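You operate a simulated robot arm through the tools that you are given. There is no shell and no other tool. Be economical: measure what you need, move in short steps, check, and stop when the job is done.

Carry out the task below with a simulated robot arm. There is one attempt and no reset: what you move stays moved.

TASK
Lay the red blanket on the armchair and turn the armchair to the television.
Fine: stand the tissue box on the footstool with its slide open. Set down upright: red blanket.

Only the result counts: the job must be done as asked and must still hold three seconds after the hand-in. Knocking over, shifting, dropping, spilling or breaking anything else fails it. Flat cloth is picked up by pressing the open fingertips on it (5 to 10 N) and closing them slowly along it; thin cloth reads only 2 to 8 mm in the jaws.

THE ROBOT
A 7-joint arm with a two-finger parallel gripper on a trunk, on a base that drives. Base frame: it is fixed to the floor where the robot stands at the start and does not move with it; the origin is under the middle of the robot, x ahead of it, y to its left, z up. Lengths are in m, angles in degrees, forces in N, time in s.
Its first joint turns from -166.0 to 166.0 degrees. Places, roughly: armchair [0.8, 0.3, 0.4]; backrest [0.8, 0.6, 0.8]; lever [0.4, 0.1, 0.3]; seat of the armchair [0.8, 0.2, 0.4]; tissue box [1.5, -1.25, 0.5]; tissue slide [1.6, -1.4, 0.5]; top of the footstool [0.8, -0.5, 0.4]. Payload 1.57 kg.
The tool frame sits at the grasp point between the pads (the TCP): z along the fingers, y along the line on which they close. The tips reach 0.03 m beyond it. Largest opening 0.11 m; finger width 0.024, thickness 0.012; the body of the gripper, 0.048 by 0.112 m, starts 0.078 m behind the TCP.
Orientation is told as [roll, pitch, yaw] about the base's x, y, z axes, in that order, counted from this pose: with the fingers straight down and closing along the base's y, the tool's x points along the base's -x, its y along +y and its z along -z.

THE INTERFACE
- The arm moves only by the tool nudge_tool. Its argument "plan" is a list of rows, each a list of 7 numbers: the shift along the tool's x, y, z in units of 500 mm (1.0 is 500 mm), then the turn, a rotation vector about the tool's x, y, z in units of 60 degrees (1.0 is 60 degrees), then the opening, from 0 (shut) to 1 (fully open). In form: [[x, y, z, rx, ry, rz, hand], ...]. A call has 1 to 20 rows; each row is the pose to reach, as a shift and turn from the pose commanded when the call began, along the tool's axes at that moment. A call with a number of a shift or a turn outside -1 to 1 is refused whole. Each row takes 0.2 s and may step no farther than 0.05 m and 8.6 degrees from the row before; otherwise, or with a gripper value out of range, the whole call is refused. Where a pose cannot be reached the arm comes as near as it can. A force on the tool above 50 N (or 10 N above the force at the start of the call, whichever is more), or a blocked arm, ends the call early, and 0.2 s more pass. Each finger travels about 0.045 m/s and halts on what it meets, pressing with about 29 N; the grip force reading is that of the motor and also rises with nothing between the fingers. The clock runs only during rows and for 0.2 s after the last one: add rows that repeat a pose to give the fingers time. It gives the time, the measured TCP pose, the force on the tool (base axes), the opening and the grip force at its end, in the units of the frame above (readings bear some noise), with the torque about the TCP (base axes, N m) and any sound that the robot's microphone picked up, and new pictures: "show" is both (left out), scene, wrist or none.
- Cameras (640 x 400 px; columns grow to the right, rows downward): "scene" is now at [0.0009, 0.1207, 1.3486]; the picture's right is [-0.51, -0.86, 0.00], its down [-0.71, 0.42, -0.56] and it looks along [0.48, -0.29, -0.83] (base axes); focal length 294 px, centre (320, 200). "wrist" rides on the gripper at [0.07, 0.016, -0.141] in the tool frame; the picture's right is [-0.23, 0.97, 0.00], its down [-0.86, -0.20, -0.48] and it looks along [-0.47, -0.11, 0.88] (tool axes); focal length 222 px, centre (320, 200). There is no depth. A picture from a camera that has moved, and an enlarged one, comes with that camera's place and axes in the base frame and with its lens.
- move_column(by): slides the trunk up (or, below 0, down) by that many m; the arm and the scene camera ride with it, the base frame stays. It gives what a move gives, with no picture.
- roll_base(legs): drives the robot by 1 to 6 legs, each [ahead, turn to the left] in m and degrees, along the robot's own axes; the way and the turn of a leg run together, so that a leg with both is an arc; at most 1.5 m and 180 degrees a leg. The arm and the cameras ride along, it lands a little off, and it stops where it bumps. It gives what a move gives, and a new picture of the scene camera.
- pan_tilt(pan, tilt): turns the head with the scene camera to pan (to the left, within 155 degrees either way) and tilt (down, from -29 to 69), counted from straight ahead of the robot. It gives what a move gives, and a new picture of the scene camera.
- close_up(camera, box): a new picture of the part [left, top, right, bottom] of that camera's present view, enlarged. The clock stands still meanwhile.
- finish_job(): hands the job in; it is judged then, once.

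Go step by step. Nothing tells you exact positions but the pictures and the camera data: compare them with the known pose of the tool, close in by small moves and look again before you grip or let go. The budget is 120 turns and 260 pictures, counting those below and the enlarged ones. Unless the task says otherwise, let go and move clear before handing in, and close with one line.

The tools are called after ">>>" by a JSON object that holds its "fn" and its "kwargs". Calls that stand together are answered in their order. nudge_tool: Moves the arm, as the interface text tells. Its arguments: {"type":"object","properties":{"plan":{"type":"array"},"show":{"type":"string","enum":["both","scene","wrist","none"]}},"required":["plan"]} The other tools are called the same way: move_column (by) slides the trunk up or down; roll_base (legs) drives the base; pan_tilt (pan, tilt) turns the head that bears the scene camera; close_up (camera, box) takes an enlarged picture of a part of a camera's view; finish_job () hands the job in.

At the start:

```text
clock: 0.0
eef_pos: [0.4412, 0.1015, 0.7675]
tcp_rot: [0.0, 0.0, 0.0]
contact_force: [-0.5, 0.4, 0.1]
torque: [0.01, -0.01, 0.01]
finger_gap: 0.1104
grip_force: 0.0
trunk travel left (down, up): [-0.3, 0.29]
robot x, y, heading: [0.0037, 0.0032, -0.1]
head pan, tilt: [-30.8, 55.8]
```

scene: 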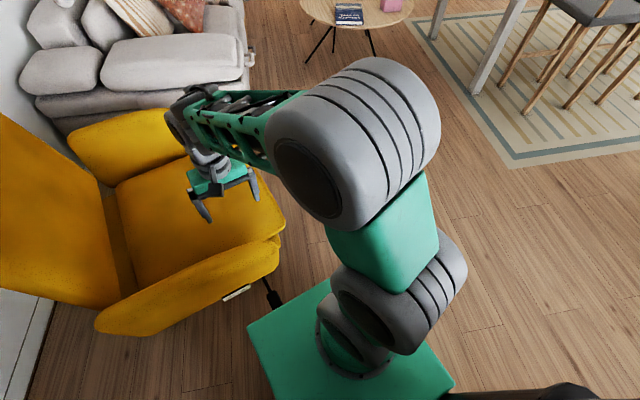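
wrist: 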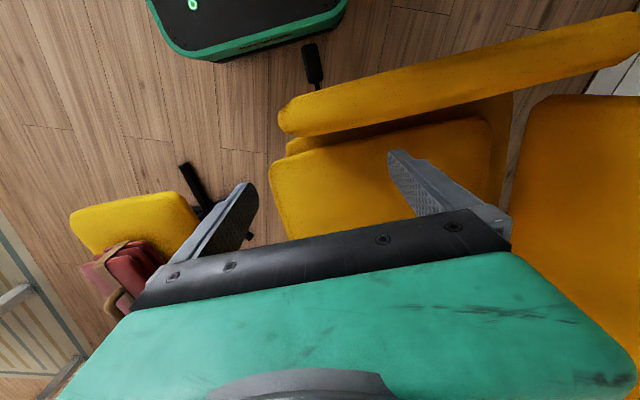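

I see the yellow armchair ahead-left and, in the wrist view, a footstool with something red near it. I look around for the blanket, television and tissue box first.

>>> {"fn": "pan_tilt", "kwargs": {"pan": -40, "tilt": 30}}

>>> {"fn": "pan_tilt", "kwargs": {"pan": -110, "tilt": 20}}

>>> {"fn": "pan_tilt", "kwargs": {"pan": 30, "tilt": 30}}

>>> {"fn": "pan_tilt", "kwargs": {"pan": 110, "tilt": 20}}

```text
clock: 0.9
eef_pos: [0.4417, 0.1023, 0.768]
tcp_rot: [0.0, 0.1, 0.0]
contact_force: [0.7, 0.3, -0.9]
torque: [0.01, 0.04, 0.03]
finger_gap: 0.1098
grip_force: 0.1
trunk travel left (down, up): [-0.3, 0.29]
robot x, y, heading: [-0.0017, 0.0033, -0.1]
head pan, tilt: [-40.0, 30.0]
camera scene: at [0.009, 0.0991, 1.3856], right [-0.64, -0.77, 0.0], down [-0.38, 0.32, -0.87], along [0.66, -0.56, -0.5], focal length 294 px, centre (320, 200)
```

scene: 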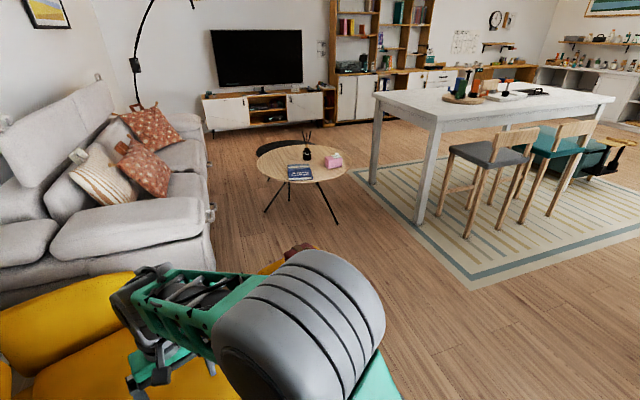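

```text
clock: 2.3
eef_pos: [0.4415, 0.1008, 0.7682]
tcp_rot: [0.0, 0.0, 0.0]
contact_force: [-0.7, 0.0, -0.5]
torque: [-0.01, 0.0, 0.03]
finger_gap: 0.1101
grip_force: 0.1
trunk travel left (down, up): [-0.3, 0.29]
robot x, y, heading: [0.0, -0.0002, -0.1]
head pan, tilt: [-110.0, 20.0]
camera scene: at [-0.0921, 0.0696, 1.4017], right [-0.94, 0.34, 0.0], down [0.12, 0.32, -0.94], along [-0.32, -0.88, -0.34], focal length 294 px, centre (320, 200)
```

scene: 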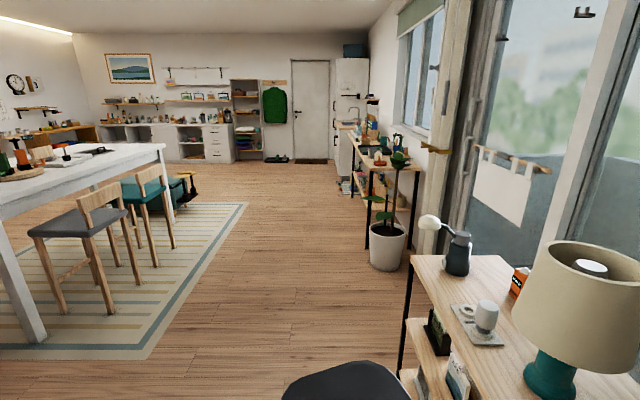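

```text
clock: 4.5
eef_pos: [0.4422, 0.1005, 0.7676]
tcp_rot: [0.0, 0.0, 0.0]
contact_force: [0.6, 0.5, 0.7]
torque: [0.0, 0.0, -0.03]
finger_gap: 0.11
grip_force: 0.0
trunk travel left (down, up): [-0.3, 0.29]
robot x, y, heading: [-0.0025, -0.003, 0.2]
head pan, tilt: [30.0, 30.0]
camera scene: at [0.018, 0.2024, 1.3857], right [0.5, -0.87, 0.0], down [-0.43, -0.25, -0.87], along [0.75, 0.43, -0.5], focal length 294 px, centre (320, 200)
```

scene: 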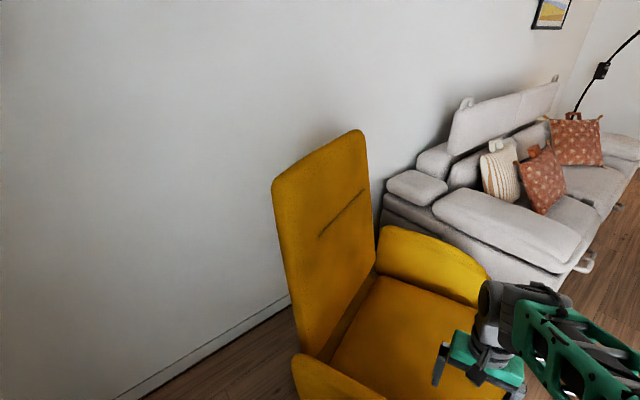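

```text
clock: 6.1
eef_pos: [0.442, 0.1006, 0.7673]
tcp_rot: [0.1, 0.0, 0.1]
contact_force: [0.3, 0.0, -0.3]
torque: [0.02, -0.01, 0.0]
finger_gap: 0.1098
grip_force: 0.1
trunk travel left (down, up): [-0.3, 0.29]
robot x, y, heading: [0.0015, -0.0008, 0.0]
head pan, tilt: [110.0, 20.0]
camera scene: at [-0.0921, 0.2447, 1.4017], right [0.94, 0.34, 0.0], down [0.12, -0.32, -0.94], along [-0.32, 0.88, -0.34], focal length 294 px, centre (320, 200)
```

scene: 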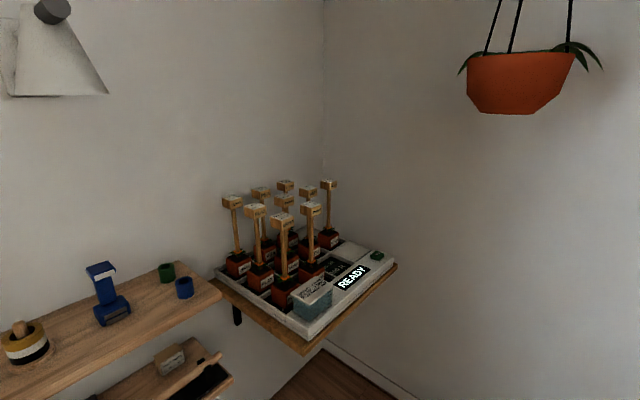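

The television is about [4.3, -2.4]; the armchair faces roughly -y, so it must swivel left by about 50°. I look closer at the footstool, blanket, chair and tissue box.

>>> {"fn": "close_up", "kwargs": {"camera": "wrist", "box": [40, 130, 280, 330]}}

>>> {"fn": "close_up", "kwargs": {"camera": "wrist", "box": [240, 0, 640, 250]}}

>>> {"fn": "pan_tilt", "kwargs": {"pan": -40, "tilt": 30}}

>>> {"fn": "close_up", "kwargs": {"camera": "scene", "box": [250, 120, 370, 200]}}

>>> {"fn": "close_up", "kwargs": {"camera": "scene", "box": [190, 10, 350, 150]}}

```text
2.00 times, centred on (160, 230) of wrist
camera zoom: at [0.3719, 0.1176, 0.9102], right [0.23, 0.97, 0.0], down [0.86, -0.2, 0.48], along [0.47, -0.11, -0.88], focal length 444 px, centre (640, 140)
```

zoom: 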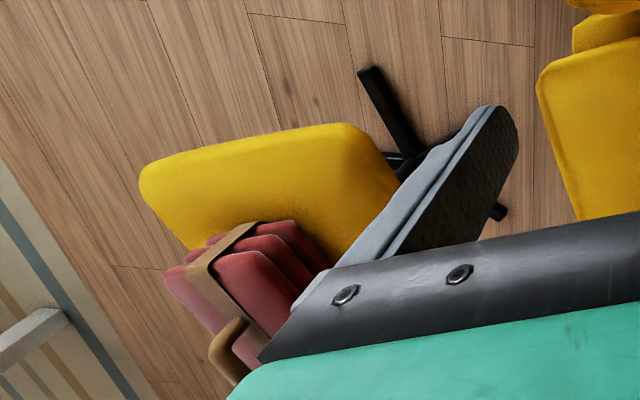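

```text
1.60 times, centred on (440, 125) of wrist
camera zoom: at [0.3719, 0.1176, 0.9102], right [0.23, 0.97, 0.0], down [0.86, -0.2, 0.48], along [0.47, -0.11, -0.88], focal length 355 px, centre (128, 320)
```

zoom: 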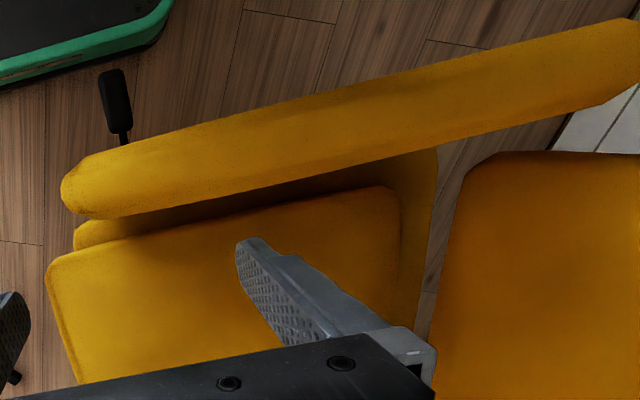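

```text
clock: 8.4
eef_pos: [0.4414, 0.1024, 0.7673]
tcp_rot: [-0.1, 0.0, -0.1]
contact_force: [-0.6, -0.9, 0.3]
torque: [-0.03, 0.0, -0.03]
finger_gap: 0.11
grip_force: 0.0
trunk travel left (down, up): [-0.3, 0.29]
robot x, y, heading: [-0.0042, -0.0024, 0.1]
head pan, tilt: [-40.0, 30.0]
camera scene: at [0.009, 0.0991, 1.3857], right [-0.64, -0.77, 0.0], down [-0.38, 0.32, -0.87], along [0.66, -0.56, -0.5], focal length 294 px, centre (320, 200)
```

scene: 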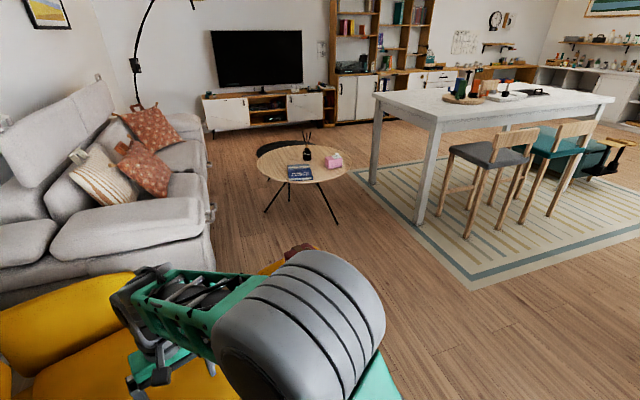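

```text
5.00 times, centred on (310, 160) of scene
camera zoom: at [0.009, 0.0991, 1.3857], right [-0.64, -0.77, 0.0], down [-0.38, 0.32, -0.87], along [0.66, -0.56, -0.5], focal length 1472 px, centre (370, 400)
```

zoom: 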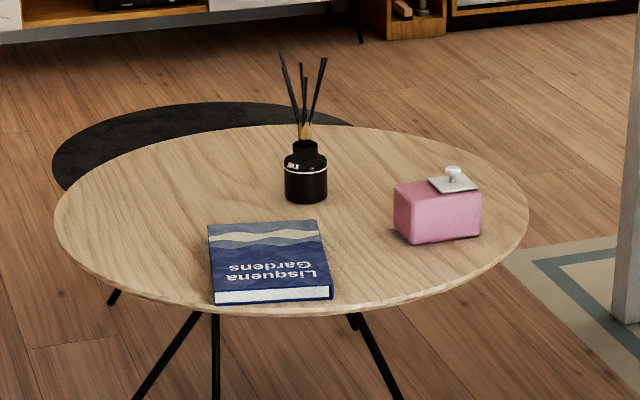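

```text
2.86 times, centred on (270, 80) of scene
camera zoom: at [0.009, 0.0991, 1.3857], right [-0.64, -0.77, 0.0], down [-0.38, 0.32, -0.87], along [0.66, -0.56, -0.5], focal length 841 px, centre (463, 543)
```

zoom: 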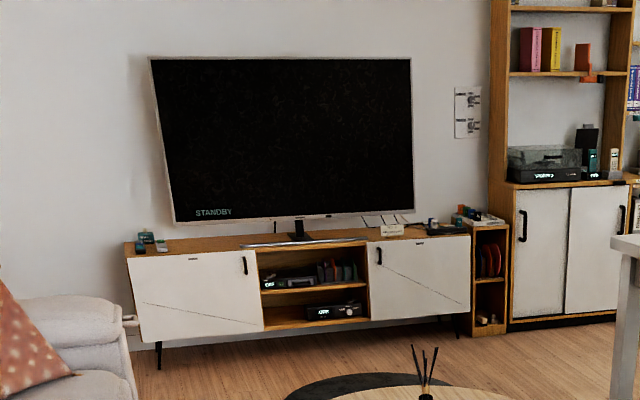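

>>> {"fn": "pan_tilt", "kwargs": {"pan": 15, "tilt": 60}}

>>> {"fn": "pan_tilt", "kwargs": {"pan": -70, "tilt": 50}}

```text
clock: 9.7
eef_pos: [0.4412, 0.1008, 0.7671]
tcp_rot: [0.0, 0.1, -0.1]
contact_force: [-0.3, 0.1, 0.2]
torque: [-0.01, -0.02, -0.02]
finger_gap: 0.1098
grip_force: 0.0
trunk travel left (down, up): [-0.3, 0.29]
robot x, y, heading: [0.0025, 0.0007, -0.1]
head pan, tilt: [15.0, 60.0]
camera scene: at [0.0041, 0.1744, 1.3436], right [0.26, -0.97, 0.0], down [-0.84, -0.22, -0.5], along [0.48, 0.13, -0.87], focal length 294 px, centre (320, 200)
```

scene: 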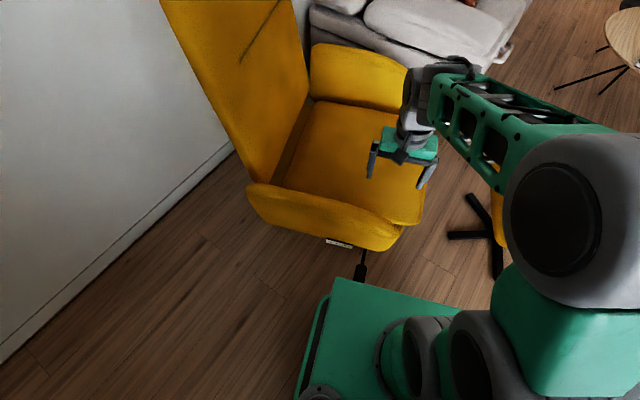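

```text
clock: 11.2
eef_pos: [0.4415, 0.1013, 0.7678]
tcp_rot: [0.0, 0.0, 0.0]
contact_force: [0.2, 0.3, 1.5]
torque: [0.01, -0.02, 0.01]
finger_gap: 0.1099
grip_force: 0.0
trunk travel left (down, up): [-0.3, 0.29]
robot x, y, heading: [-0.0041, 0.0007, -0.1]
head pan, tilt: [-70.0, 50.0]
camera scene: at [-0.0339, 0.0848, 1.3562], right [-0.94, -0.34, 0.0], down [-0.26, 0.72, -0.64], along [0.22, -0.6, -0.77], focal length 294 px, centre (320, 200)
```

scene: 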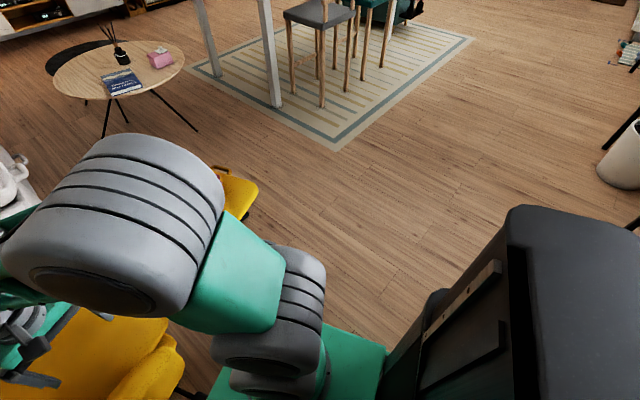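

>>> {"fn": "pan_tilt", "kwargs": {"pan": 10, "tilt": 60}}

>>> {"fn": "close_up", "kwargs": {"camera": "scene", "box": [250, 210, 390, 290]}}

```text
clock: 12.8
eef_pos: [0.4413, 0.1009, 0.7665]
tcp_rot: [-0.1, 0.0, 0.0]
contact_force: [0.4, 1.0, -0.4]
torque: [0.0, 0.0, -0.01]
finger_gap: 0.1099
grip_force: 0.0
trunk travel left (down, up): [-0.3, 0.29]
robot x, y, heading: [0.0015, 0.0007, 0.1]
head pan, tilt: [10.0, 60.0]
camera scene: at [0.0054, 0.1687, 1.3436], right [0.17, -0.98, 0.0], down [-0.85, -0.15, -0.5], along [0.49, 0.09, -0.87], focal length 294 px, centre (320, 200)
```

scene: 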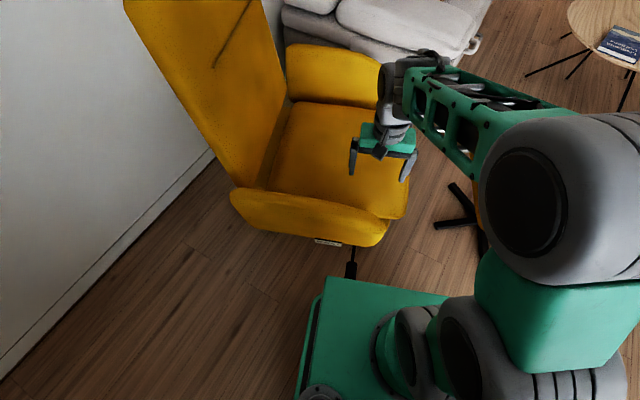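

```text
4.57 times, centred on (320, 250) of scene
camera zoom: at [0.0054, 0.1687, 1.3436], right [0.17, -0.98, 0.0], down [-0.85, -0.15, -0.5], along [0.49, 0.09, -0.87], focal length 1346 px, centre (320, -29)
```

zoom: 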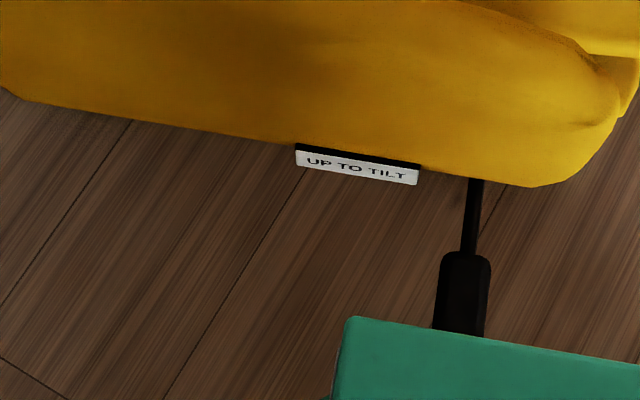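

The lever says "UP TO TILT", so it isn't needed for turning. I back off and drive over to face the footstool with the blanket.

>>> {"fn": "roll_base", "kwargs": {"legs": [[-0.2, 0], [0, -90], [0.45, 0], [0, 90]]}}

>>> {"fn": "pan_tilt", "kwargs": {"pan": 0, "tilt": 40}}

>>> {"fn": "nudge_tool", "kwargs": {"plan": [[0, 0, 0, 0, 0, 0, 1]], "show": "wrist"}}

```text
clock: 24.3
eef_pos: [0.2454, -0.3416, 0.7674]
tcp_rot: [0.1, 0.0, 0.7]
contact_force: [0.6, 1.0, -0.3]
torque: [-0.01, 0.0, 0.02]
finger_gap: 0.11
grip_force: 0.1
trunk travel left (down, up): [-0.3, 0.29]
robot x, y, heading: [-0.1958, -0.45, 0.8]
head pan, tilt: [10.0, 60.0]
camera scene: at [-0.1917, -0.2792, 1.3436], right [0.19, -0.98, 0.0], down [-0.85, -0.16, -0.5], along [0.49, 0.09, -0.87], focal length 294 px, centre (320, 200)
```

scene: 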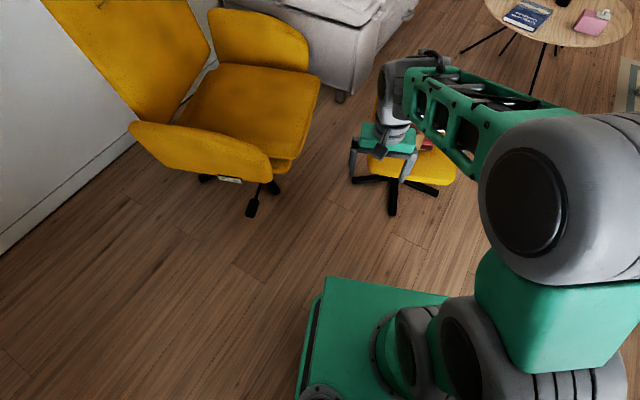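

```text
clock: 25.1
eef_pos: [0.2455, -0.3417, 0.7676]
tcp_rot: [0.0, 0.0, 0.7]
contact_force: [-0.5, 0.1, 0.2]
torque: [0.02, 0.03, 0.01]
finger_gap: 0.1098
grip_force: 0.1
trunk travel left (down, up): [-0.3, 0.29]
robot x, y, heading: [-0.1938, -0.4467, 0.7]
head pan, tilt: [0.0, 40.0]
camera scene: at [-0.1722, -0.2906, 1.3703], right [0.01, -1.0, 0.0], down [-0.64, -0.01, -0.77], along [0.77, 0.01, -0.64], focal length 294 px, centre (320, 200)
```

scene: 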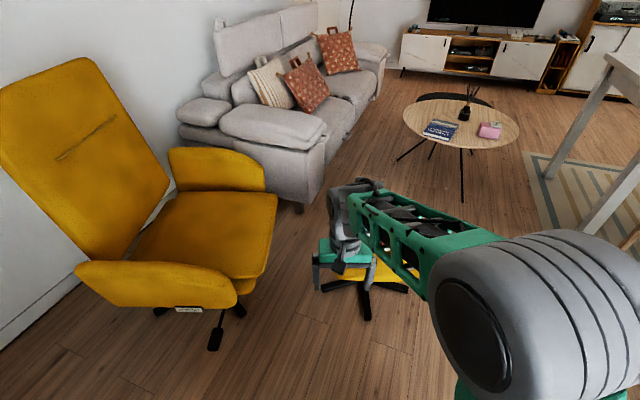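

```text
clock: 25.6
eef_pos: [0.2447, -0.3417, 0.7688]
tcp_rot: [0.0, 0.1, 0.8]
contact_force: [-0.2, 1.0, -0.1]
torque: [0.0, 0.03, -0.01]
finger_gap: 0.1099
grip_force: 0.0
trunk travel left (down, up): [-0.3, 0.29]
robot x, y, heading: [-0.1983, -0.4478, 0.4]
head pan, tilt: [0.0, 40.0]
camera wrist: at [0.1754, -0.326, 0.9102], right [0.22, 0.98, 0.0], down [0.86, -0.19, 0.48], along [0.47, -0.1, -0.88], focal length 222 px, centre (320, 200)
```

wrist: 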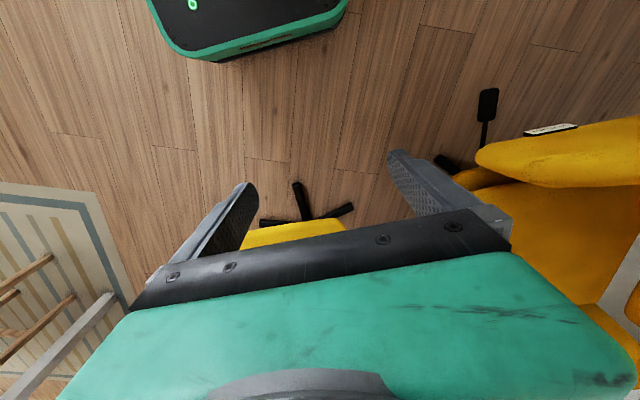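

I move the arm to the right to clear the head camera's view of the footstool.

>>> {"fn": "nudge_tool", "kwargs": {"plan": [[0.04, -0.09, 0, 0, 0, 0, 1], [0.08, -0.18, 0, 0, 0, 0, 1], [0.12, -0.27, 0, 0, 0, 0, 1], [0.16, -0.36, 0, 0, 0, 0, 1], [0.2, -0.45, 0, 0, 0, 0, 1], [0.22, -0.54, 0, 0, 0, 0, 1], [0.24, -0.63, 0, 0, 0, 0, 1], [0.26, -0.72, 0, 0, 0, 0, 1], [0.26, -0.8, 0, 0, 0, 0, 1]], "show": "scene"}}

```text
clock: 27.6
eef_pos: [0.1184, -0.7433, 0.7676]
tcp_rot: [0.0, 0.0, 0.8]
contact_force: [-0.2, 0.0, 0.0]
torque: [0.0, -0.01, 0.01]
finger_gap: 0.1098
grip_force: 0.0
trunk travel left (down, up): [-0.3, 0.29]
robot x, y, heading: [-0.1904, -0.4476, 0.7]
head pan, tilt: [0.0, 40.0]
camera scene: at [-0.1723, -0.2905, 1.3703], right [0.01, -1.0, 0.0], down [-0.64, -0.01, -0.77], along [0.77, 0.01, -0.64], focal length 294 px, centre (320, 200)
```

scene: 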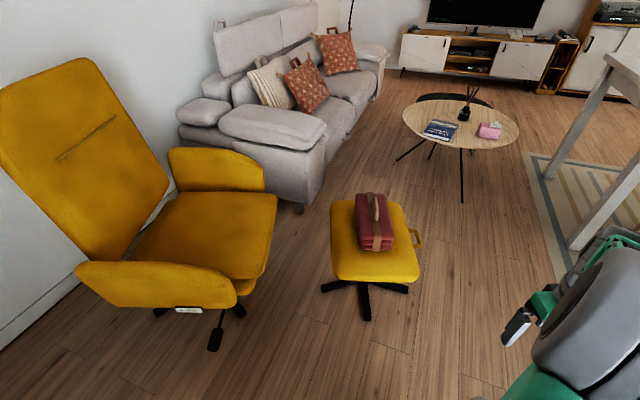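

>>> {"fn": "close_up", "kwargs": {"camera": "scene", "box": [310, 180, 440, 330]}}

>>> {"fn": "close_up", "kwargs": {"camera": "scene", "box": [390, 80, 540, 180]}}

```text
2.67 times, centred on (375, 255) of scene
camera zoom: at [-0.1723, -0.2905, 1.3703], right [0.01, -1.0, 0.0], down [-0.64, -0.01, -0.77], along [0.77, 0.01, -0.64], focal length 785 px, centre (173, 53)
```

zoom: 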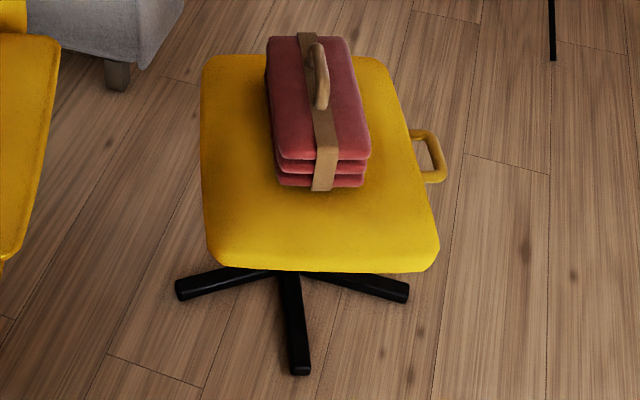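

```text
4.00 times, centred on (465, 130) of scene
camera zoom: at [-0.1723, -0.2905, 1.3703], right [0.01, -1.0, 0.0], down [-0.64, -0.01, -0.77], along [0.77, 0.01, -0.64], focal length 1177 px, centre (-260, 480)
```

zoom: 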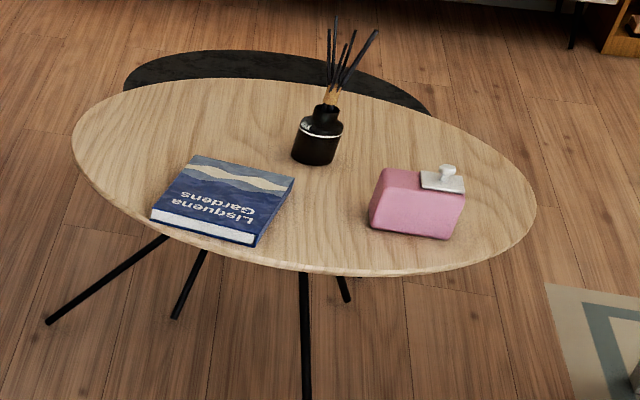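

The blanket bundle lies with its long side along x, handle at about [0.785, -0.51, ~0.53]. I test how far the arm reaches forward.

>>> {"fn": "nudge_tool", "kwargs": {"plan": [[-0.076, 0.048, 0, 0, 0, 0, 1], [-0.152, 0.096, 0, 0, 0, 0, 1], [-0.228, 0.144, 0, 0, 0, 0, 1], [-0.304, 0.192, 0, 0, 0, 0, 1], [-0.38, 0.24, 0, 0, 0, 0, 1], [-0.456, 0.288, 0, 0, 0, 0, 1], [-0.532, 0.336, 0, 0, 0, 0, 1], [-0.608, 0.384, 0, 0, 0, 0, 1], [-0.684, 0.432, 0, 0, 0, 0, 1], [-0.76, 0.48, 0, 0, 0, 0, 1]], "show": "scene"}}

```text
clock: 29.8
eef_pos: [0.4972, -0.4986, 0.7682]
tcp_rot: [0.1, 0.0, 0.7]
contact_force: [1.0, -0.6, 0.1]
torque: [-0.02, -0.04, 0.04]
finger_gap: 0.1101
grip_force: 0.1
trunk travel left (down, up): [-0.3, 0.29]
robot x, y, heading: [-0.1915, -0.4458, 0.6]
head pan, tilt: [0.0, 40.0]
camera scene: at [-0.1723, -0.2908, 1.3704], right [0.01, -1.0, 0.0], down [-0.64, -0.01, -0.77], along [0.77, 0.01, -0.64], focal length 294 px, centre (320, 200)
```

scene: 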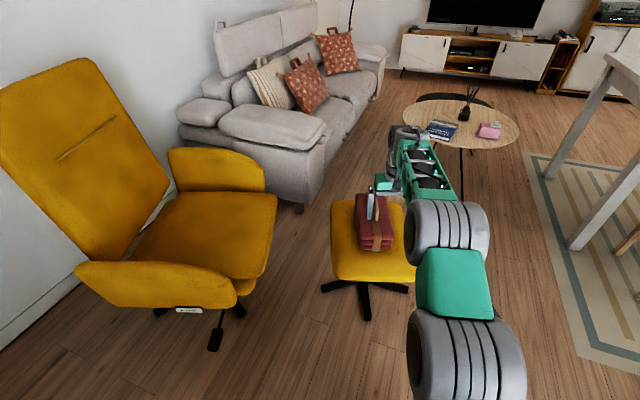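

Reach of 0.69 m works. I drive 0.285 m forward so the tool hangs over the handle, then look.

>>> {"fn": "roll_base", "kwargs": {"legs": [[0.285, -0.6]]}}

>>> {"fn": "nudge_tool", "kwargs": {"plan": [[0, 0, 0, 0, 0, 0, 1]], "show": "wrist"}}

>>> {"fn": "close_up", "kwargs": {"camera": "scene", "box": [280, 200, 480, 400]}}

```text
clock: 31.7
eef_pos: [0.7801, -0.5057, 0.7678]
tcp_rot: [0.0, 0.0, 0.1]
contact_force: [-1.0, 0.7, -0.3]
torque: [0.0, -0.02, -0.03]
finger_gap: 0.1098
grip_force: 0.1
trunk travel left (down, up): [-0.3, 0.29]
robot x, y, heading: [0.0869, -0.4485, -0.4]
head pan, tilt: [0.0, 40.0]
camera scene: at [0.1133, -0.2894, 1.3703], right [0.0, -1.0, 0.0], down [-0.64, 0.0, -0.77], along [0.77, 0.0, -0.64], focal length 294 px, centre (320, 200)
```

scene: 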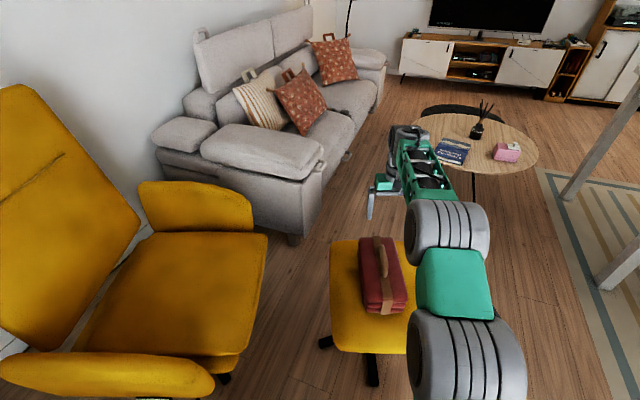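

```text
clock: 32.1
eef_pos: [0.7791, -0.5044, 0.7676]
tcp_rot: [-0.1, 0.0, 0.0]
contact_force: [-0.1, 0.8, 0.3]
torque: [-0.04, 0.04, 0.01]
finger_gap: 0.1103
grip_force: 0.0
trunk travel left (down, up): [-0.3, 0.29]
robot x, y, heading: [0.0883, -0.4488, -0.1]
head pan, tilt: [0.0, 40.0]
camera wrist: at [0.7104, -0.4888, 0.9101], right [0.23, 0.97, 0.0], down [0.86, -0.2, 0.48], along [0.47, -0.11, -0.88], focal length 222 px, centre (320, 200)
```

wrist: 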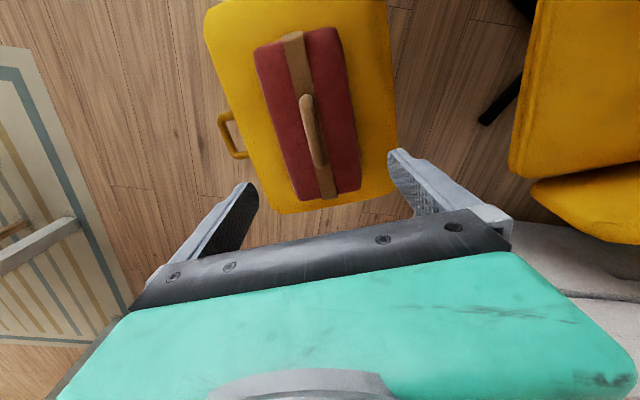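

```text
2.00 times, centred on (380, 300) of scene
camera zoom: at [0.1134, -0.2894, 1.3703], right [0.0, -1.0, 0.0], down [-0.64, 0.0, -0.77], along [0.77, 0.0, -0.64], focal length 589 px, centre (200, 0)
```

zoom: 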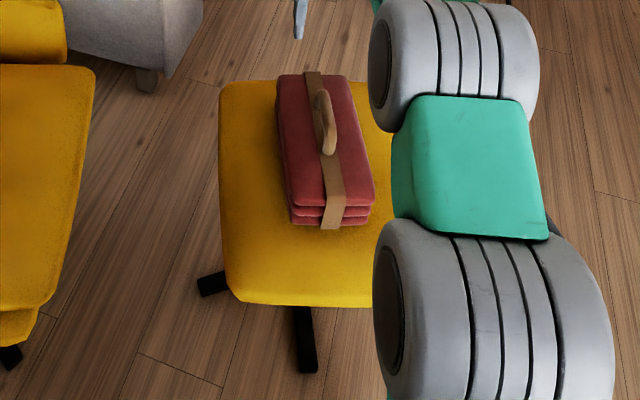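

The handle spans x 0.74–0.85 at y ≈ -0.518, top ≈ 0.54. I centre over it and lower the trunk.

>>> {"fn": "nudge_tool", "kwargs": {"plan": [[-0.026, -0.027, 0, 0, 0, 0, 1]], "show": "none"}}

>>> {"fn": "move_column", "kwargs": {"by": -0.16}}

>>> {"fn": "nudge_tool", "kwargs": {"plan": [[-0.026, -0.027, 0, 0, 0, 0, 1]], "show": "both"}}

```text
clock: 32.5
eef_pos: [0.7929, -0.519, 0.7691]
tcp_rot: [0.0, 0.0, 0.0]
contact_force: [0.1, 0.0, 0.7]
torque: [0.0, -0.01, -0.03]
finger_gap: 0.1101
grip_force: 0.0
trunk travel left (down, up): [-0.3, 0.29]
robot x, y, heading: [0.0905, -0.4467, -0.2]
head pan, tilt: [0.0, 40.0]
```

```text
clock: 34.4
eef_pos: [0.7923, -0.5189, 0.6081]
tcp_rot: [-0.1, -0.1, 0.0]
contact_force: [-0.4, 0.5, 0.6]
torque: [-0.03, -0.04, 0.01]
finger_gap: 0.1101
grip_force: 0.0
trunk travel left (down, up): [-0.14, 0.45]
robot x, y, heading: [0.0862, -0.4448, -0.1]
head pan, tilt: [0.0, 40.0]
```

```text
clock: 34.8
eef_pos: [0.8063, -0.5329, 0.6086]
tcp_rot: [0.0, 0.0, -0.1]
contact_force: [-0.5, 0.0, 0.9]
torque: [-0.04, -0.01, 0.05]
finger_gap: 0.1099
grip_force: 0.0
trunk travel left (down, up): [-0.14, 0.45]
robot x, y, heading: [0.0882, -0.446, -0.1]
head pan, tilt: [0.0, 40.0]
camera scene: at [0.1133, -0.2893, 1.2104], right [0.0, -1.0, 0.0], down [-0.64, 0.0, -0.77], along [0.77, 0.0, -0.64], focal length 294 px, centre (320, 200)
camera wrist: at [0.7368, -0.5158, 0.7508], right [0.23, 0.97, 0.0], down [0.85, -0.2, 0.48], along [0.47, -0.11, -0.88], focal length 222 px, centre (320, 200)
```

scene: 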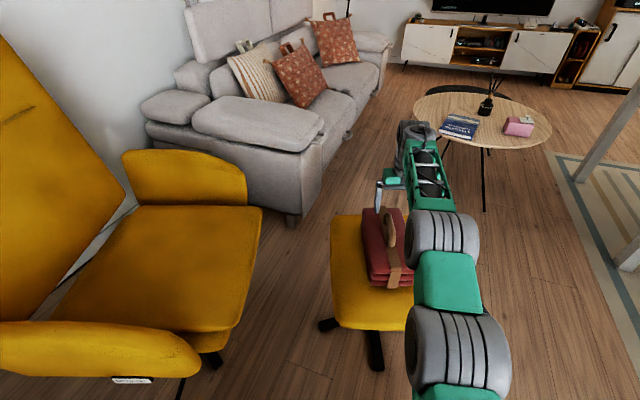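
wrist: 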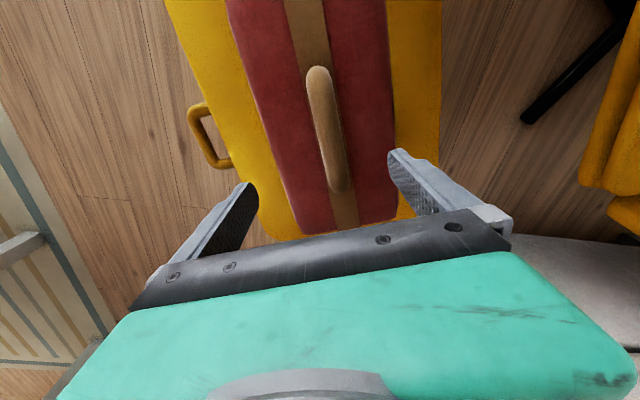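

>>> {"fn": "nudge_tool", "kwargs": {"plan": [[0.032, 0.036, 0, 0, 0, 0, 1], [0.032, 0.036, 0.07, 0, 0, 0, 1], [0.032, 0.036, 0.14, 0, 0, 0, 1]], "show": "both"}}

>>> {"fn": "close_up", "kwargs": {"camera": "scene", "box": [340, 160, 440, 300]}}

```text
clock: 35.5
eef_pos: [0.7926, -0.5134, 0.5383]
tcp_rot: [0.0, -0.1, 0.0]
contact_force: [-0.4, 0.4, 0.0]
torque: [0.02, -0.03, 0.02]
finger_gap: 0.1102
grip_force: 0.1
trunk travel left (down, up): [-0.14, 0.45]
robot x, y, heading: [0.0885, -0.4452, 0.1]
head pan, tilt: [0.0, 40.0]
camera scene: at [0.1131, -0.2894, 1.2104], right [0.0, -1.0, 0.0], down [-0.64, 0.0, -0.77], along [0.77, 0.0, -0.64], focal length 294 px, centre (320, 200)
camera wrist: at [0.7214, -0.4965, 0.6804], right [0.23, 0.97, 0.0], down [0.85, -0.2, 0.48], along [0.47, -0.11, -0.88], focal length 222 px, centre (320, 200)
```

scene: 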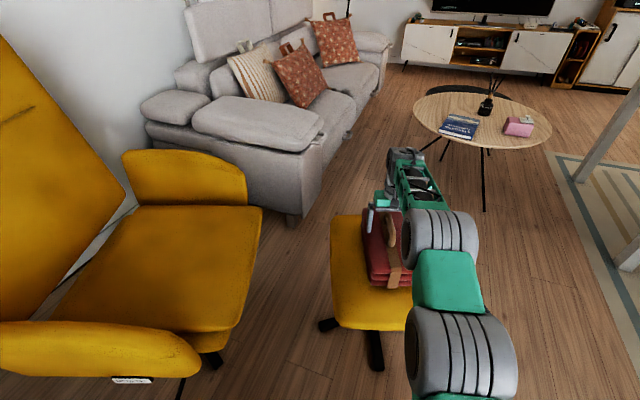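
wrist: 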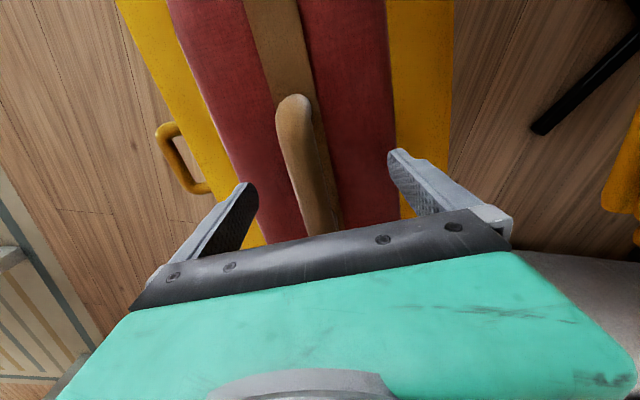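

```text
2.86 times, centred on (390, 230) of scene
camera zoom: at [0.1131, -0.2894, 1.2104], right [0.0, -1.0, 0.0], down [-0.64, 0.0, -0.77], along [0.77, 0.0, -0.64], focal length 841 px, centre (120, 114)
```

zoom: 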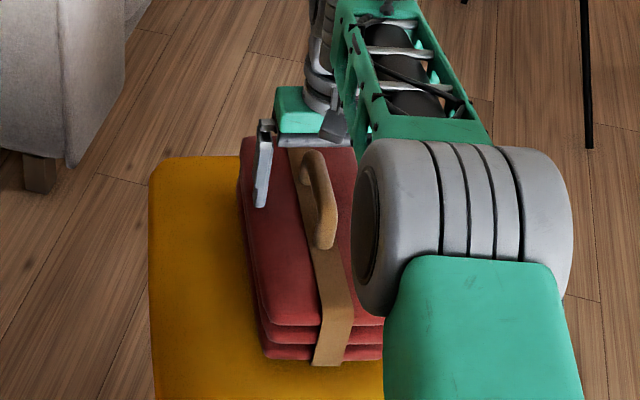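

Fingers straddle the handle; I close on it.

>>> {"fn": "nudge_tool", "kwargs": {"plan": [[0, -0.004, 0.012, 0, 0, 0, 1], [0, -0.004, 0.012, 0, 0, 0, 0], [0, -0.004, 0.012, 0, 0, 0, 0], [0, -0.004, 0.012, 0, 0, 0, 0], [0, -0.004, 0.012, 0, 0, 0, 0], [0, -0.004, 0.012, 0, 0, 0, 0], [0, -0.004, 0.012, 0, 0, 0, 0], [0, -0.004, 0.012, 0, 0, 0, 0]], "show": "wrist"}}

```text
clock: 37.4
eef_pos: [0.7912, -0.5153, 0.5327]
tcp_rot: [0.0, -0.1, 0.0]
contact_force: [0.9, -4.7, 3.1]
torque: [0.21, -0.02, 0.01]
finger_gap: 0.0216
grip_force: 28.7
trunk travel left (down, up): [-0.14, 0.45]
robot x, y, heading: [0.0891, -0.4454, -0.2]
head pan, tilt: [0.0, 40.0]
camera wrist: at [0.7213, -0.4987, 0.675], right [0.23, 0.97, 0.0], down [0.85, -0.2, 0.48], along [0.47, -0.11, -0.88], focal length 222 px, centre (320, 200)
```

wrist: 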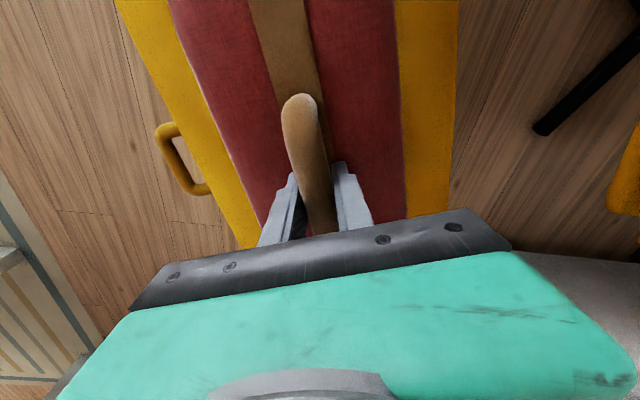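

>>> {"fn": "move_column", "kwargs": {"by": 0.05}}

>>> {"fn": "move_column", "kwargs": {"by": 0.22}}

>>> {"fn": "pan_tilt", "kwargs": {"pan": 25, "tilt": 45}}

```text
clock: 38.3
eef_pos: [0.7905, -0.5158, 0.5814]
tcp_rot: [0.0, 0.1, 0.0]
contact_force: [0.5, -1.1, -7.2]
torque: [0.01, -0.02, 0.02]
finger_gap: 0.0216
grip_force: 29.2
trunk travel left (down, up): [-0.19, 0.4]
robot x, y, heading: [0.0882, -0.4466, 0.2]
head pan, tilt: [0.0, 40.0]
```

```text
clock: 40.6
eef_pos: [0.791, -0.5144, 0.8014]
tcp_rot: [0.0, 0.0, 0.1]
contact_force: [0.1, 0.0, -6.9]
torque: [0.01, -0.01, -0.06]
finger_gap: 0.0216
grip_force: 29.0
trunk travel left (down, up): [-0.41, 0.18]
robot x, y, heading: [0.0888, -0.4427, 0.0]
head pan, tilt: [0.0, 40.0]
```

```text
clock: 41.5
eef_pos: [0.7922, -0.5152, 0.8015]
tcp_rot: [0.1, -0.1, 0.0]
contact_force: [0.3, 0.0, -6.2]
torque: [-0.01, 0.0, 0.01]
finger_gap: 0.0215
grip_force: 29.6
trunk travel left (down, up): [-0.41, 0.18]
robot x, y, heading: [0.0927, -0.4462, 0.3]
head pan, tilt: [25.0, 45.0]
camera scene: at [0.1028, -0.2551, 1.4731], right [0.42, -0.91, 0.0], down [-0.64, -0.3, -0.71], along [0.64, 0.3, -0.71], focal length 294 px, centre (320, 200)
```

scene: 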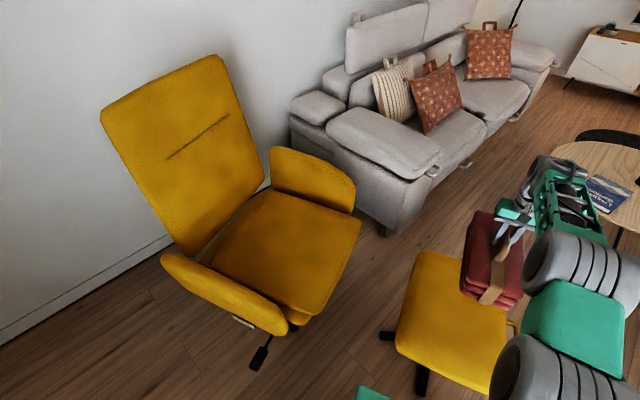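

Bundle is lifted (0.7 kg). The seat spans x 0.51–0.99, y -0.03–0.46. I raise a bit more and drive round so the bundle hangs over the seat.

>>> {"fn": "move_column", "kwargs": {"by": 0.1}}

>>> {"fn": "roll_base", "kwargs": {"legs": [[-0.1, 0], [0, 50], [0.23, 0], [0, -8]]}}

>>> {"fn": "nudge_tool", "kwargs": {"plan": [[0, 0, 0, 0, 0, 0, 0]], "show": "wrist"}}

```text
clock: 42.8
eef_pos: [0.7901, -0.5153, 0.901]
tcp_rot: [-0.1, 0.1, 0.0]
contact_force: [-0.3, 0.2, -6.3]
torque: [0.0, -0.03, 0.0]
finger_gap: 0.0216
grip_force: 29.3
trunk travel left (down, up): [-0.51, 0.08]
robot x, y, heading: [0.0916, -0.4468, -0.4]
head pan, tilt: [25.0, 45.0]
```

```text
clock: 48.2
eef_pos: [0.7028, 0.1522, 0.9016]
tcp_rot: [0.0, 0.2, 42.1]
contact_force: [1.3, -0.6, -6.4]
torque: [0.04, 0.01, 0.02]
finger_gap: 0.0216
grip_force: 28.8
trunk travel left (down, up): [-0.51, 0.08]
robot x, y, heading: [0.1383, -0.27, 42.3]
head pan, tilt: [25.0, 45.0]
camera scene: at [0.0206, -0.1166, 1.5732], right [0.92, -0.39, 0.0], down [-0.28, -0.65, -0.71], along [0.27, 0.65, -0.71], focal length 294 px, centre (320, 200)
```

scene: 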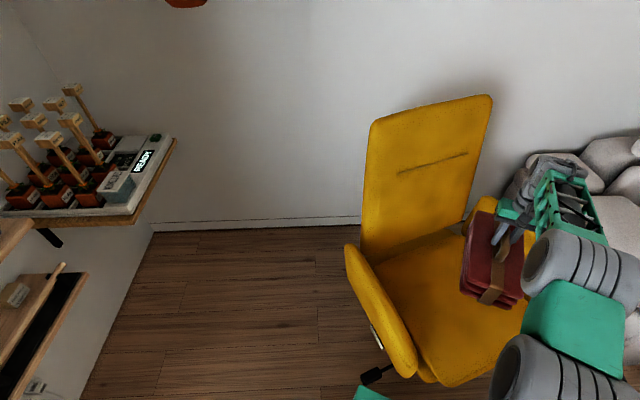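

```text
clock: 48.6
eef_pos: [0.7025, 0.1507, 0.9008]
tcp_rot: [0.0, 0.0, 42.1]
contact_force: [-0.5, 0.2, -6.6]
torque: [0.0, -0.01, -0.03]
finger_gap: 0.0216
grip_force: 29.2
trunk travel left (down, up): [-0.51, 0.08]
robot x, y, heading: [0.1337, -0.2674, 42.3]
head pan, tilt: [25.0, 45.0]
camera wrist: at [0.6408, 0.1174, 1.0434], right [-0.48, 0.87, 0.0], down [0.77, 0.43, 0.48], along [0.42, 0.23, -0.88], focal length 222 px, centre (320, 200)
```

wrist: 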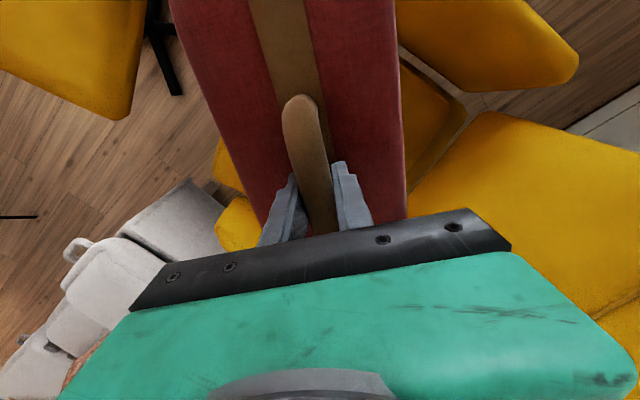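

>>> {"fn": "nudge_tool", "kwargs": {"plan": [[-0.07, 0.02, 0, 0, 0, 0, 0]], "show": "none"}}

>>> {"fn": "move_column", "kwargs": {"by": -0.29}}

>>> {"fn": "pan_tilt", "kwargs": {"pan": 0, "tilt": 50}}

```text
clock: 49.0
eef_pos: [0.7221, 0.1841, 0.9013]
tcp_rot: [0.0, 0.0, 42.1]
contact_force: [0.6, -0.5, -5.4]
torque: [0.05, 0.03, 0.01]
finger_gap: 0.0216
grip_force: 29.2
trunk travel left (down, up): [-0.51, 0.08]
robot x, y, heading: [0.1347, -0.2651, 42.0]
head pan, tilt: [25.0, 45.0]
```

```text
clock: 51.9
eef_pos: [0.7214, 0.1831, 0.613]
tcp_rot: [0.1, 0.0, 42.1]
contact_force: [0.1, 0.3, -7.5]
torque: [0.03, 0.0, 0.02]
finger_gap: 0.0216
grip_force: 29.3
trunk travel left (down, up): [-0.22, 0.37]
robot x, y, heading: [0.1365, -0.2695, 42.2]
head pan, tilt: [25.0, 45.0]
```

```text
clock: 52.8
eef_pos: [0.7221, 0.1824, 0.6117]
tcp_rot: [0.0, 0.1, 42.1]
contact_force: [-0.1, 0.4, -6.3]
torque: [0.03, 0.01, -0.01]
finger_gap: 0.0215
grip_force: 29.0
trunk travel left (down, up): [-0.22, 0.37]
robot x, y, heading: [0.1343, -0.2653, 42.3]
head pan, tilt: [0.0, 50.0]
camera scene: at [0.0455, -0.1395, 1.2762], right [0.67, -0.74, 0.0], down [-0.57, -0.51, -0.64], along [0.48, 0.43, -0.77], focal length 294 px, centre (320, 200)
```

scene: 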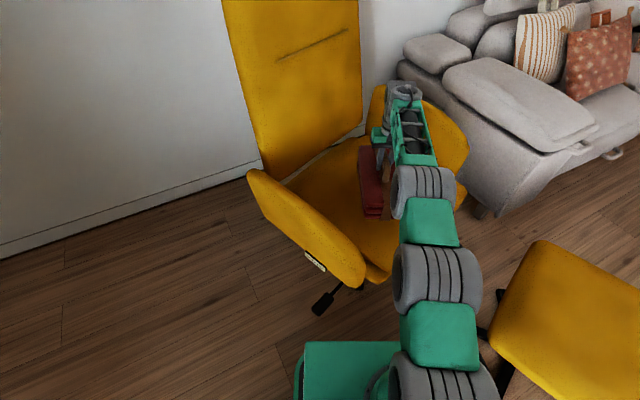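

Well centred over the seat. I lower in small steps until contact.

>>> {"fn": "move_column", "kwargs": {"by": -0.04}}

>>> {"fn": "move_column", "kwargs": {"by": -0.01}}

```text
clock: 53.6
eef_pos: [0.7221, 0.183, 0.5728]
tcp_rot: [0.0, 0.0, 42.1]
contact_force: [0.5, -1.8, -4.7]
torque: [0.18, -0.2, 0.02]
finger_gap: 0.0216
grip_force: 28.7
trunk travel left (down, up): [-0.18, 0.41]
robot x, y, heading: [0.1369, -0.2688, 41.9]
head pan, tilt: [0.0, 50.0]
```

```text
clock: 54.2
eef_pos: [0.7228, 0.183, 0.5707]
tcp_rot: [-0.1, -0.8, 42.1]
contact_force: [-7.9, -6.9, 38.1]
torque: [0.11, -0.1, 0.12]
finger_gap: 0.0216
grip_force: 28.9
trunk travel left (down, up): [-0.17, 0.42]
robot x, y, heading: [0.1369, -0.2689, 42.1]
head pan, tilt: [0.0, 50.0]
```

Contact reached. I relieve the pressure slightly and open the fingers.

>>> {"fn": "move_column", "kwargs": {"by": 0.008}}

>>> {"fn": "nudge_tool", "kwargs": {"plan": [[0, 0, 0, 0, 0, 0, 0.3], [0, 0, 0, 0, 0, 0, 0.5], [0, 0, 0, 0, 0, 0, 0.6], [0, 0, 0, 0, 0, 0, 0.6], [0, 0, 0, 0, 0, 0, 0.6], [0, 0, 0, 0, 0, 0, 0.6]], "show": "wrist"}}

```text
clock: 54.8
eef_pos: [0.722, 0.1835, 0.5698]
tcp_rot: [0.0, -0.1, 42.1]
contact_force: [12.0, 5.9, 18.1]
torque: [0.42, -0.38, 0.01]
finger_gap: 0.0215
grip_force: 28.8
trunk travel left (down, up): [-0.178, 0.412]
robot x, y, heading: [0.1367, -0.2702, 42.2]
head pan, tilt: [0.0, 50.0]
```

```text
clock: 56.2
eef_pos: [0.722, 0.1815, 0.5699]
tcp_rot: [0.0, 0.1, 42.1]
contact_force: [-2.8, 0.1, 5.0]
torque: [-0.1, -0.1, -0.1]
finger_gap: 0.063
grip_force: 0.0
trunk travel left (down, up): [-0.178, 0.412]
robot x, y, heading: [0.1362, -0.2689, 42.3]
head pan, tilt: [0.0, 50.0]
camera wrist: at [0.6592, 0.1479, 0.7124], right [-0.48, 0.88, 0.0], down [0.77, 0.43, 0.48], along [0.42, 0.23, -0.88], focal length 222 px, centre (320, 200)
```

wrist: 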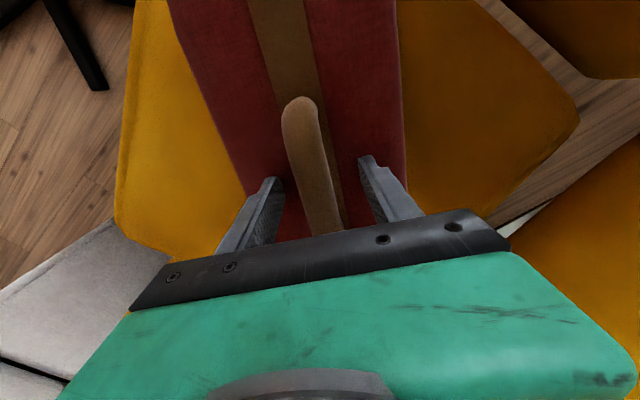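

>>> {"fn": "move_column", "kwargs": {"by": 0.2}}

>>> {"fn": "nudge_tool", "kwargs": {"plan": [[0.09, 0.0, 0, 0, 0, 0, 0.6], [0.18, 0.0, 0, 0, 0, 0, 0.6], [0.27, 0.0, 0, 0, 0, 0, 0.6], [0.36, 0.0, 0, 0, 0, 0, 0.6], [0.45, 0.0, 0, 0, 0, 0, 0.6], [0.54, 0.0, 0, 0, 0, 0, 0.6], [0.54, -0.09, 0, 0, 0, 0, 0.6], [0.54, -0.18, 0, 0, 0, 0, 0.6], [0.54, -0.27, 0, 0, 0, 0, 0.6], [0.54, -0.36, 0, 0, 0, 0, 0.6], [0.54, -0.45, 0, 0, 0, 0, 0.6], [0.54, -0.54, 0, 0, 0, 0, 0.6]], "show": "scene"}}

```text
clock: 58.4
eef_pos: [0.722, 0.1829, 0.7702]
tcp_rot: [0.1, 0.0, 42.1]
contact_force: [-0.5, 0.6, -0.5]
torque: [-0.01, -0.01, 0.0]
finger_gap: 0.0662
grip_force: 0.2
trunk travel left (down, up): [-0.378, 0.212]
robot x, y, heading: [0.1386, -0.2642, 42.1]
head pan, tilt: [0.0, 50.0]
```

```text
clock: 61.0
eef_pos: [0.7042, -0.1994, 0.7693]
tcp_rot: [0.0, 0.1, 42.0]
contact_force: [-0.1, -0.2, -0.2]
torque: [-0.02, -0.01, 0.01]
finger_gap: 0.066
grip_force: 0.1
trunk travel left (down, up): [-0.378, 0.212]
robot x, y, heading: [0.1374, -0.2702, 42.1]
head pan, tilt: [0.0, 50.0]
camera scene: at [0.045, -0.1399, 1.4342], right [0.67, -0.74, 0.0], down [-0.57, -0.51, -0.64], along [0.48, 0.43, -0.77], focal length 294 px, centre (320, 200)
```

scene: 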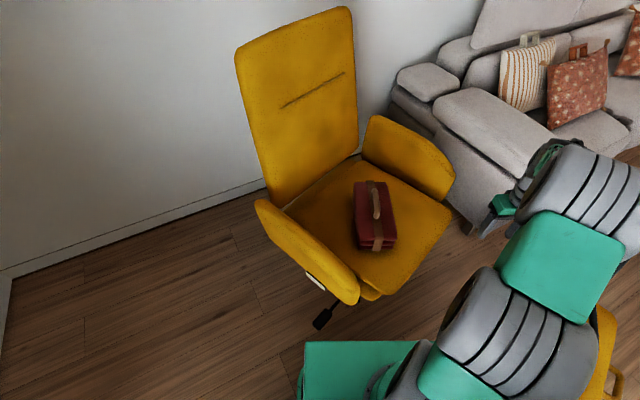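

The blanket lies upright on the seat. TV centre is at about [4.2, -2.25], so the chair should face about -36°. I back off a little and study the right armrest for pushing.

>>> {"fn": "roll_base", "kwargs": {"legs": [[-0.06, 0]]}}

>>> {"fn": "close_up", "kwargs": {"camera": "scene", "box": [220, 90, 480, 350]}}

>>> {"fn": "close_up", "kwargs": {"camera": "wrist", "box": [0, 0, 640, 400]}}

```text
clock: 61.9
eef_pos: [0.6596, -0.2409, 0.7702]
tcp_rot: [0.0, 0.0, 42.1]
contact_force: [0.3, 0.0, 0.4]
torque: [-0.02, -0.01, 0.04]
finger_gap: 0.0661
grip_force: 0.1
trunk travel left (down, up): [-0.378, 0.212]
robot x, y, heading: [0.091, -0.3113, 42.3]
head pan, tilt: [0.0, 50.0]
camera scene: at [0.0009, -0.1799, 1.4342], right [0.67, -0.74, 0.0], down [-0.57, -0.51, -0.64], along [0.48, 0.43, -0.77], focal length 294 px, centre (320, 200)
```

scene: 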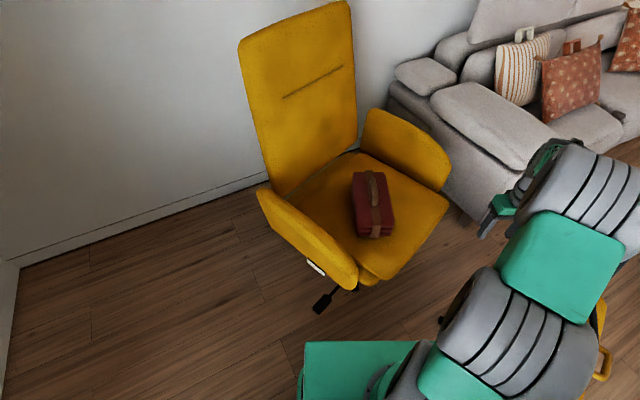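

```text
1.54 times, centred on (350, 220) of scene
camera zoom: at [0.0009, -0.1799, 1.4342], right [0.67, -0.74, 0.0], down [-0.57, -0.51, -0.64], along [0.48, 0.43, -0.77], focal length 453 px, centre (274, 169)
```

zoom: 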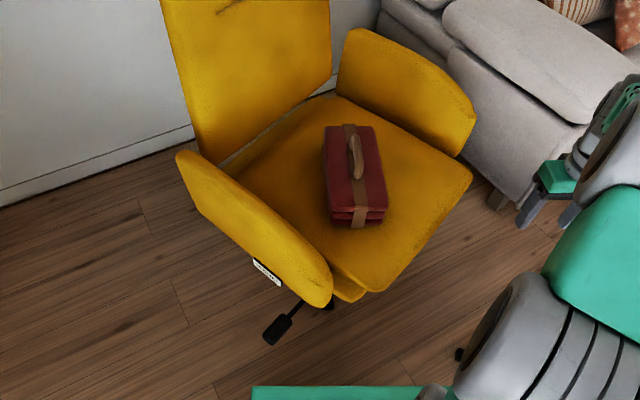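

```text
1.00 times, centred on (320, 200) of wrist
camera zoom: at [0.5962, -0.2742, 0.9127], right [-0.48, 0.88, 0.0], down [0.77, 0.42, 0.48], along [0.42, 0.23, -0.88], focal length 222 px, centre (320, 200)
```

zoom: 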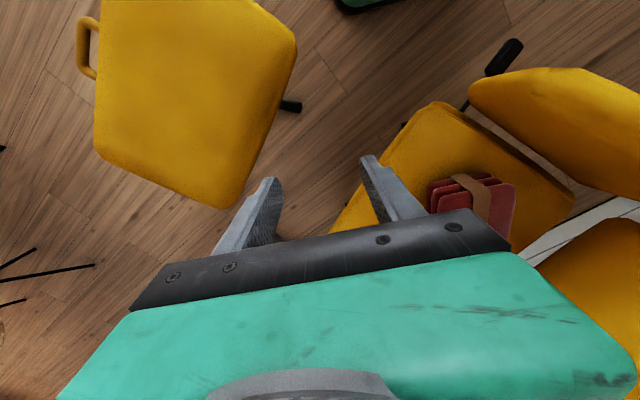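

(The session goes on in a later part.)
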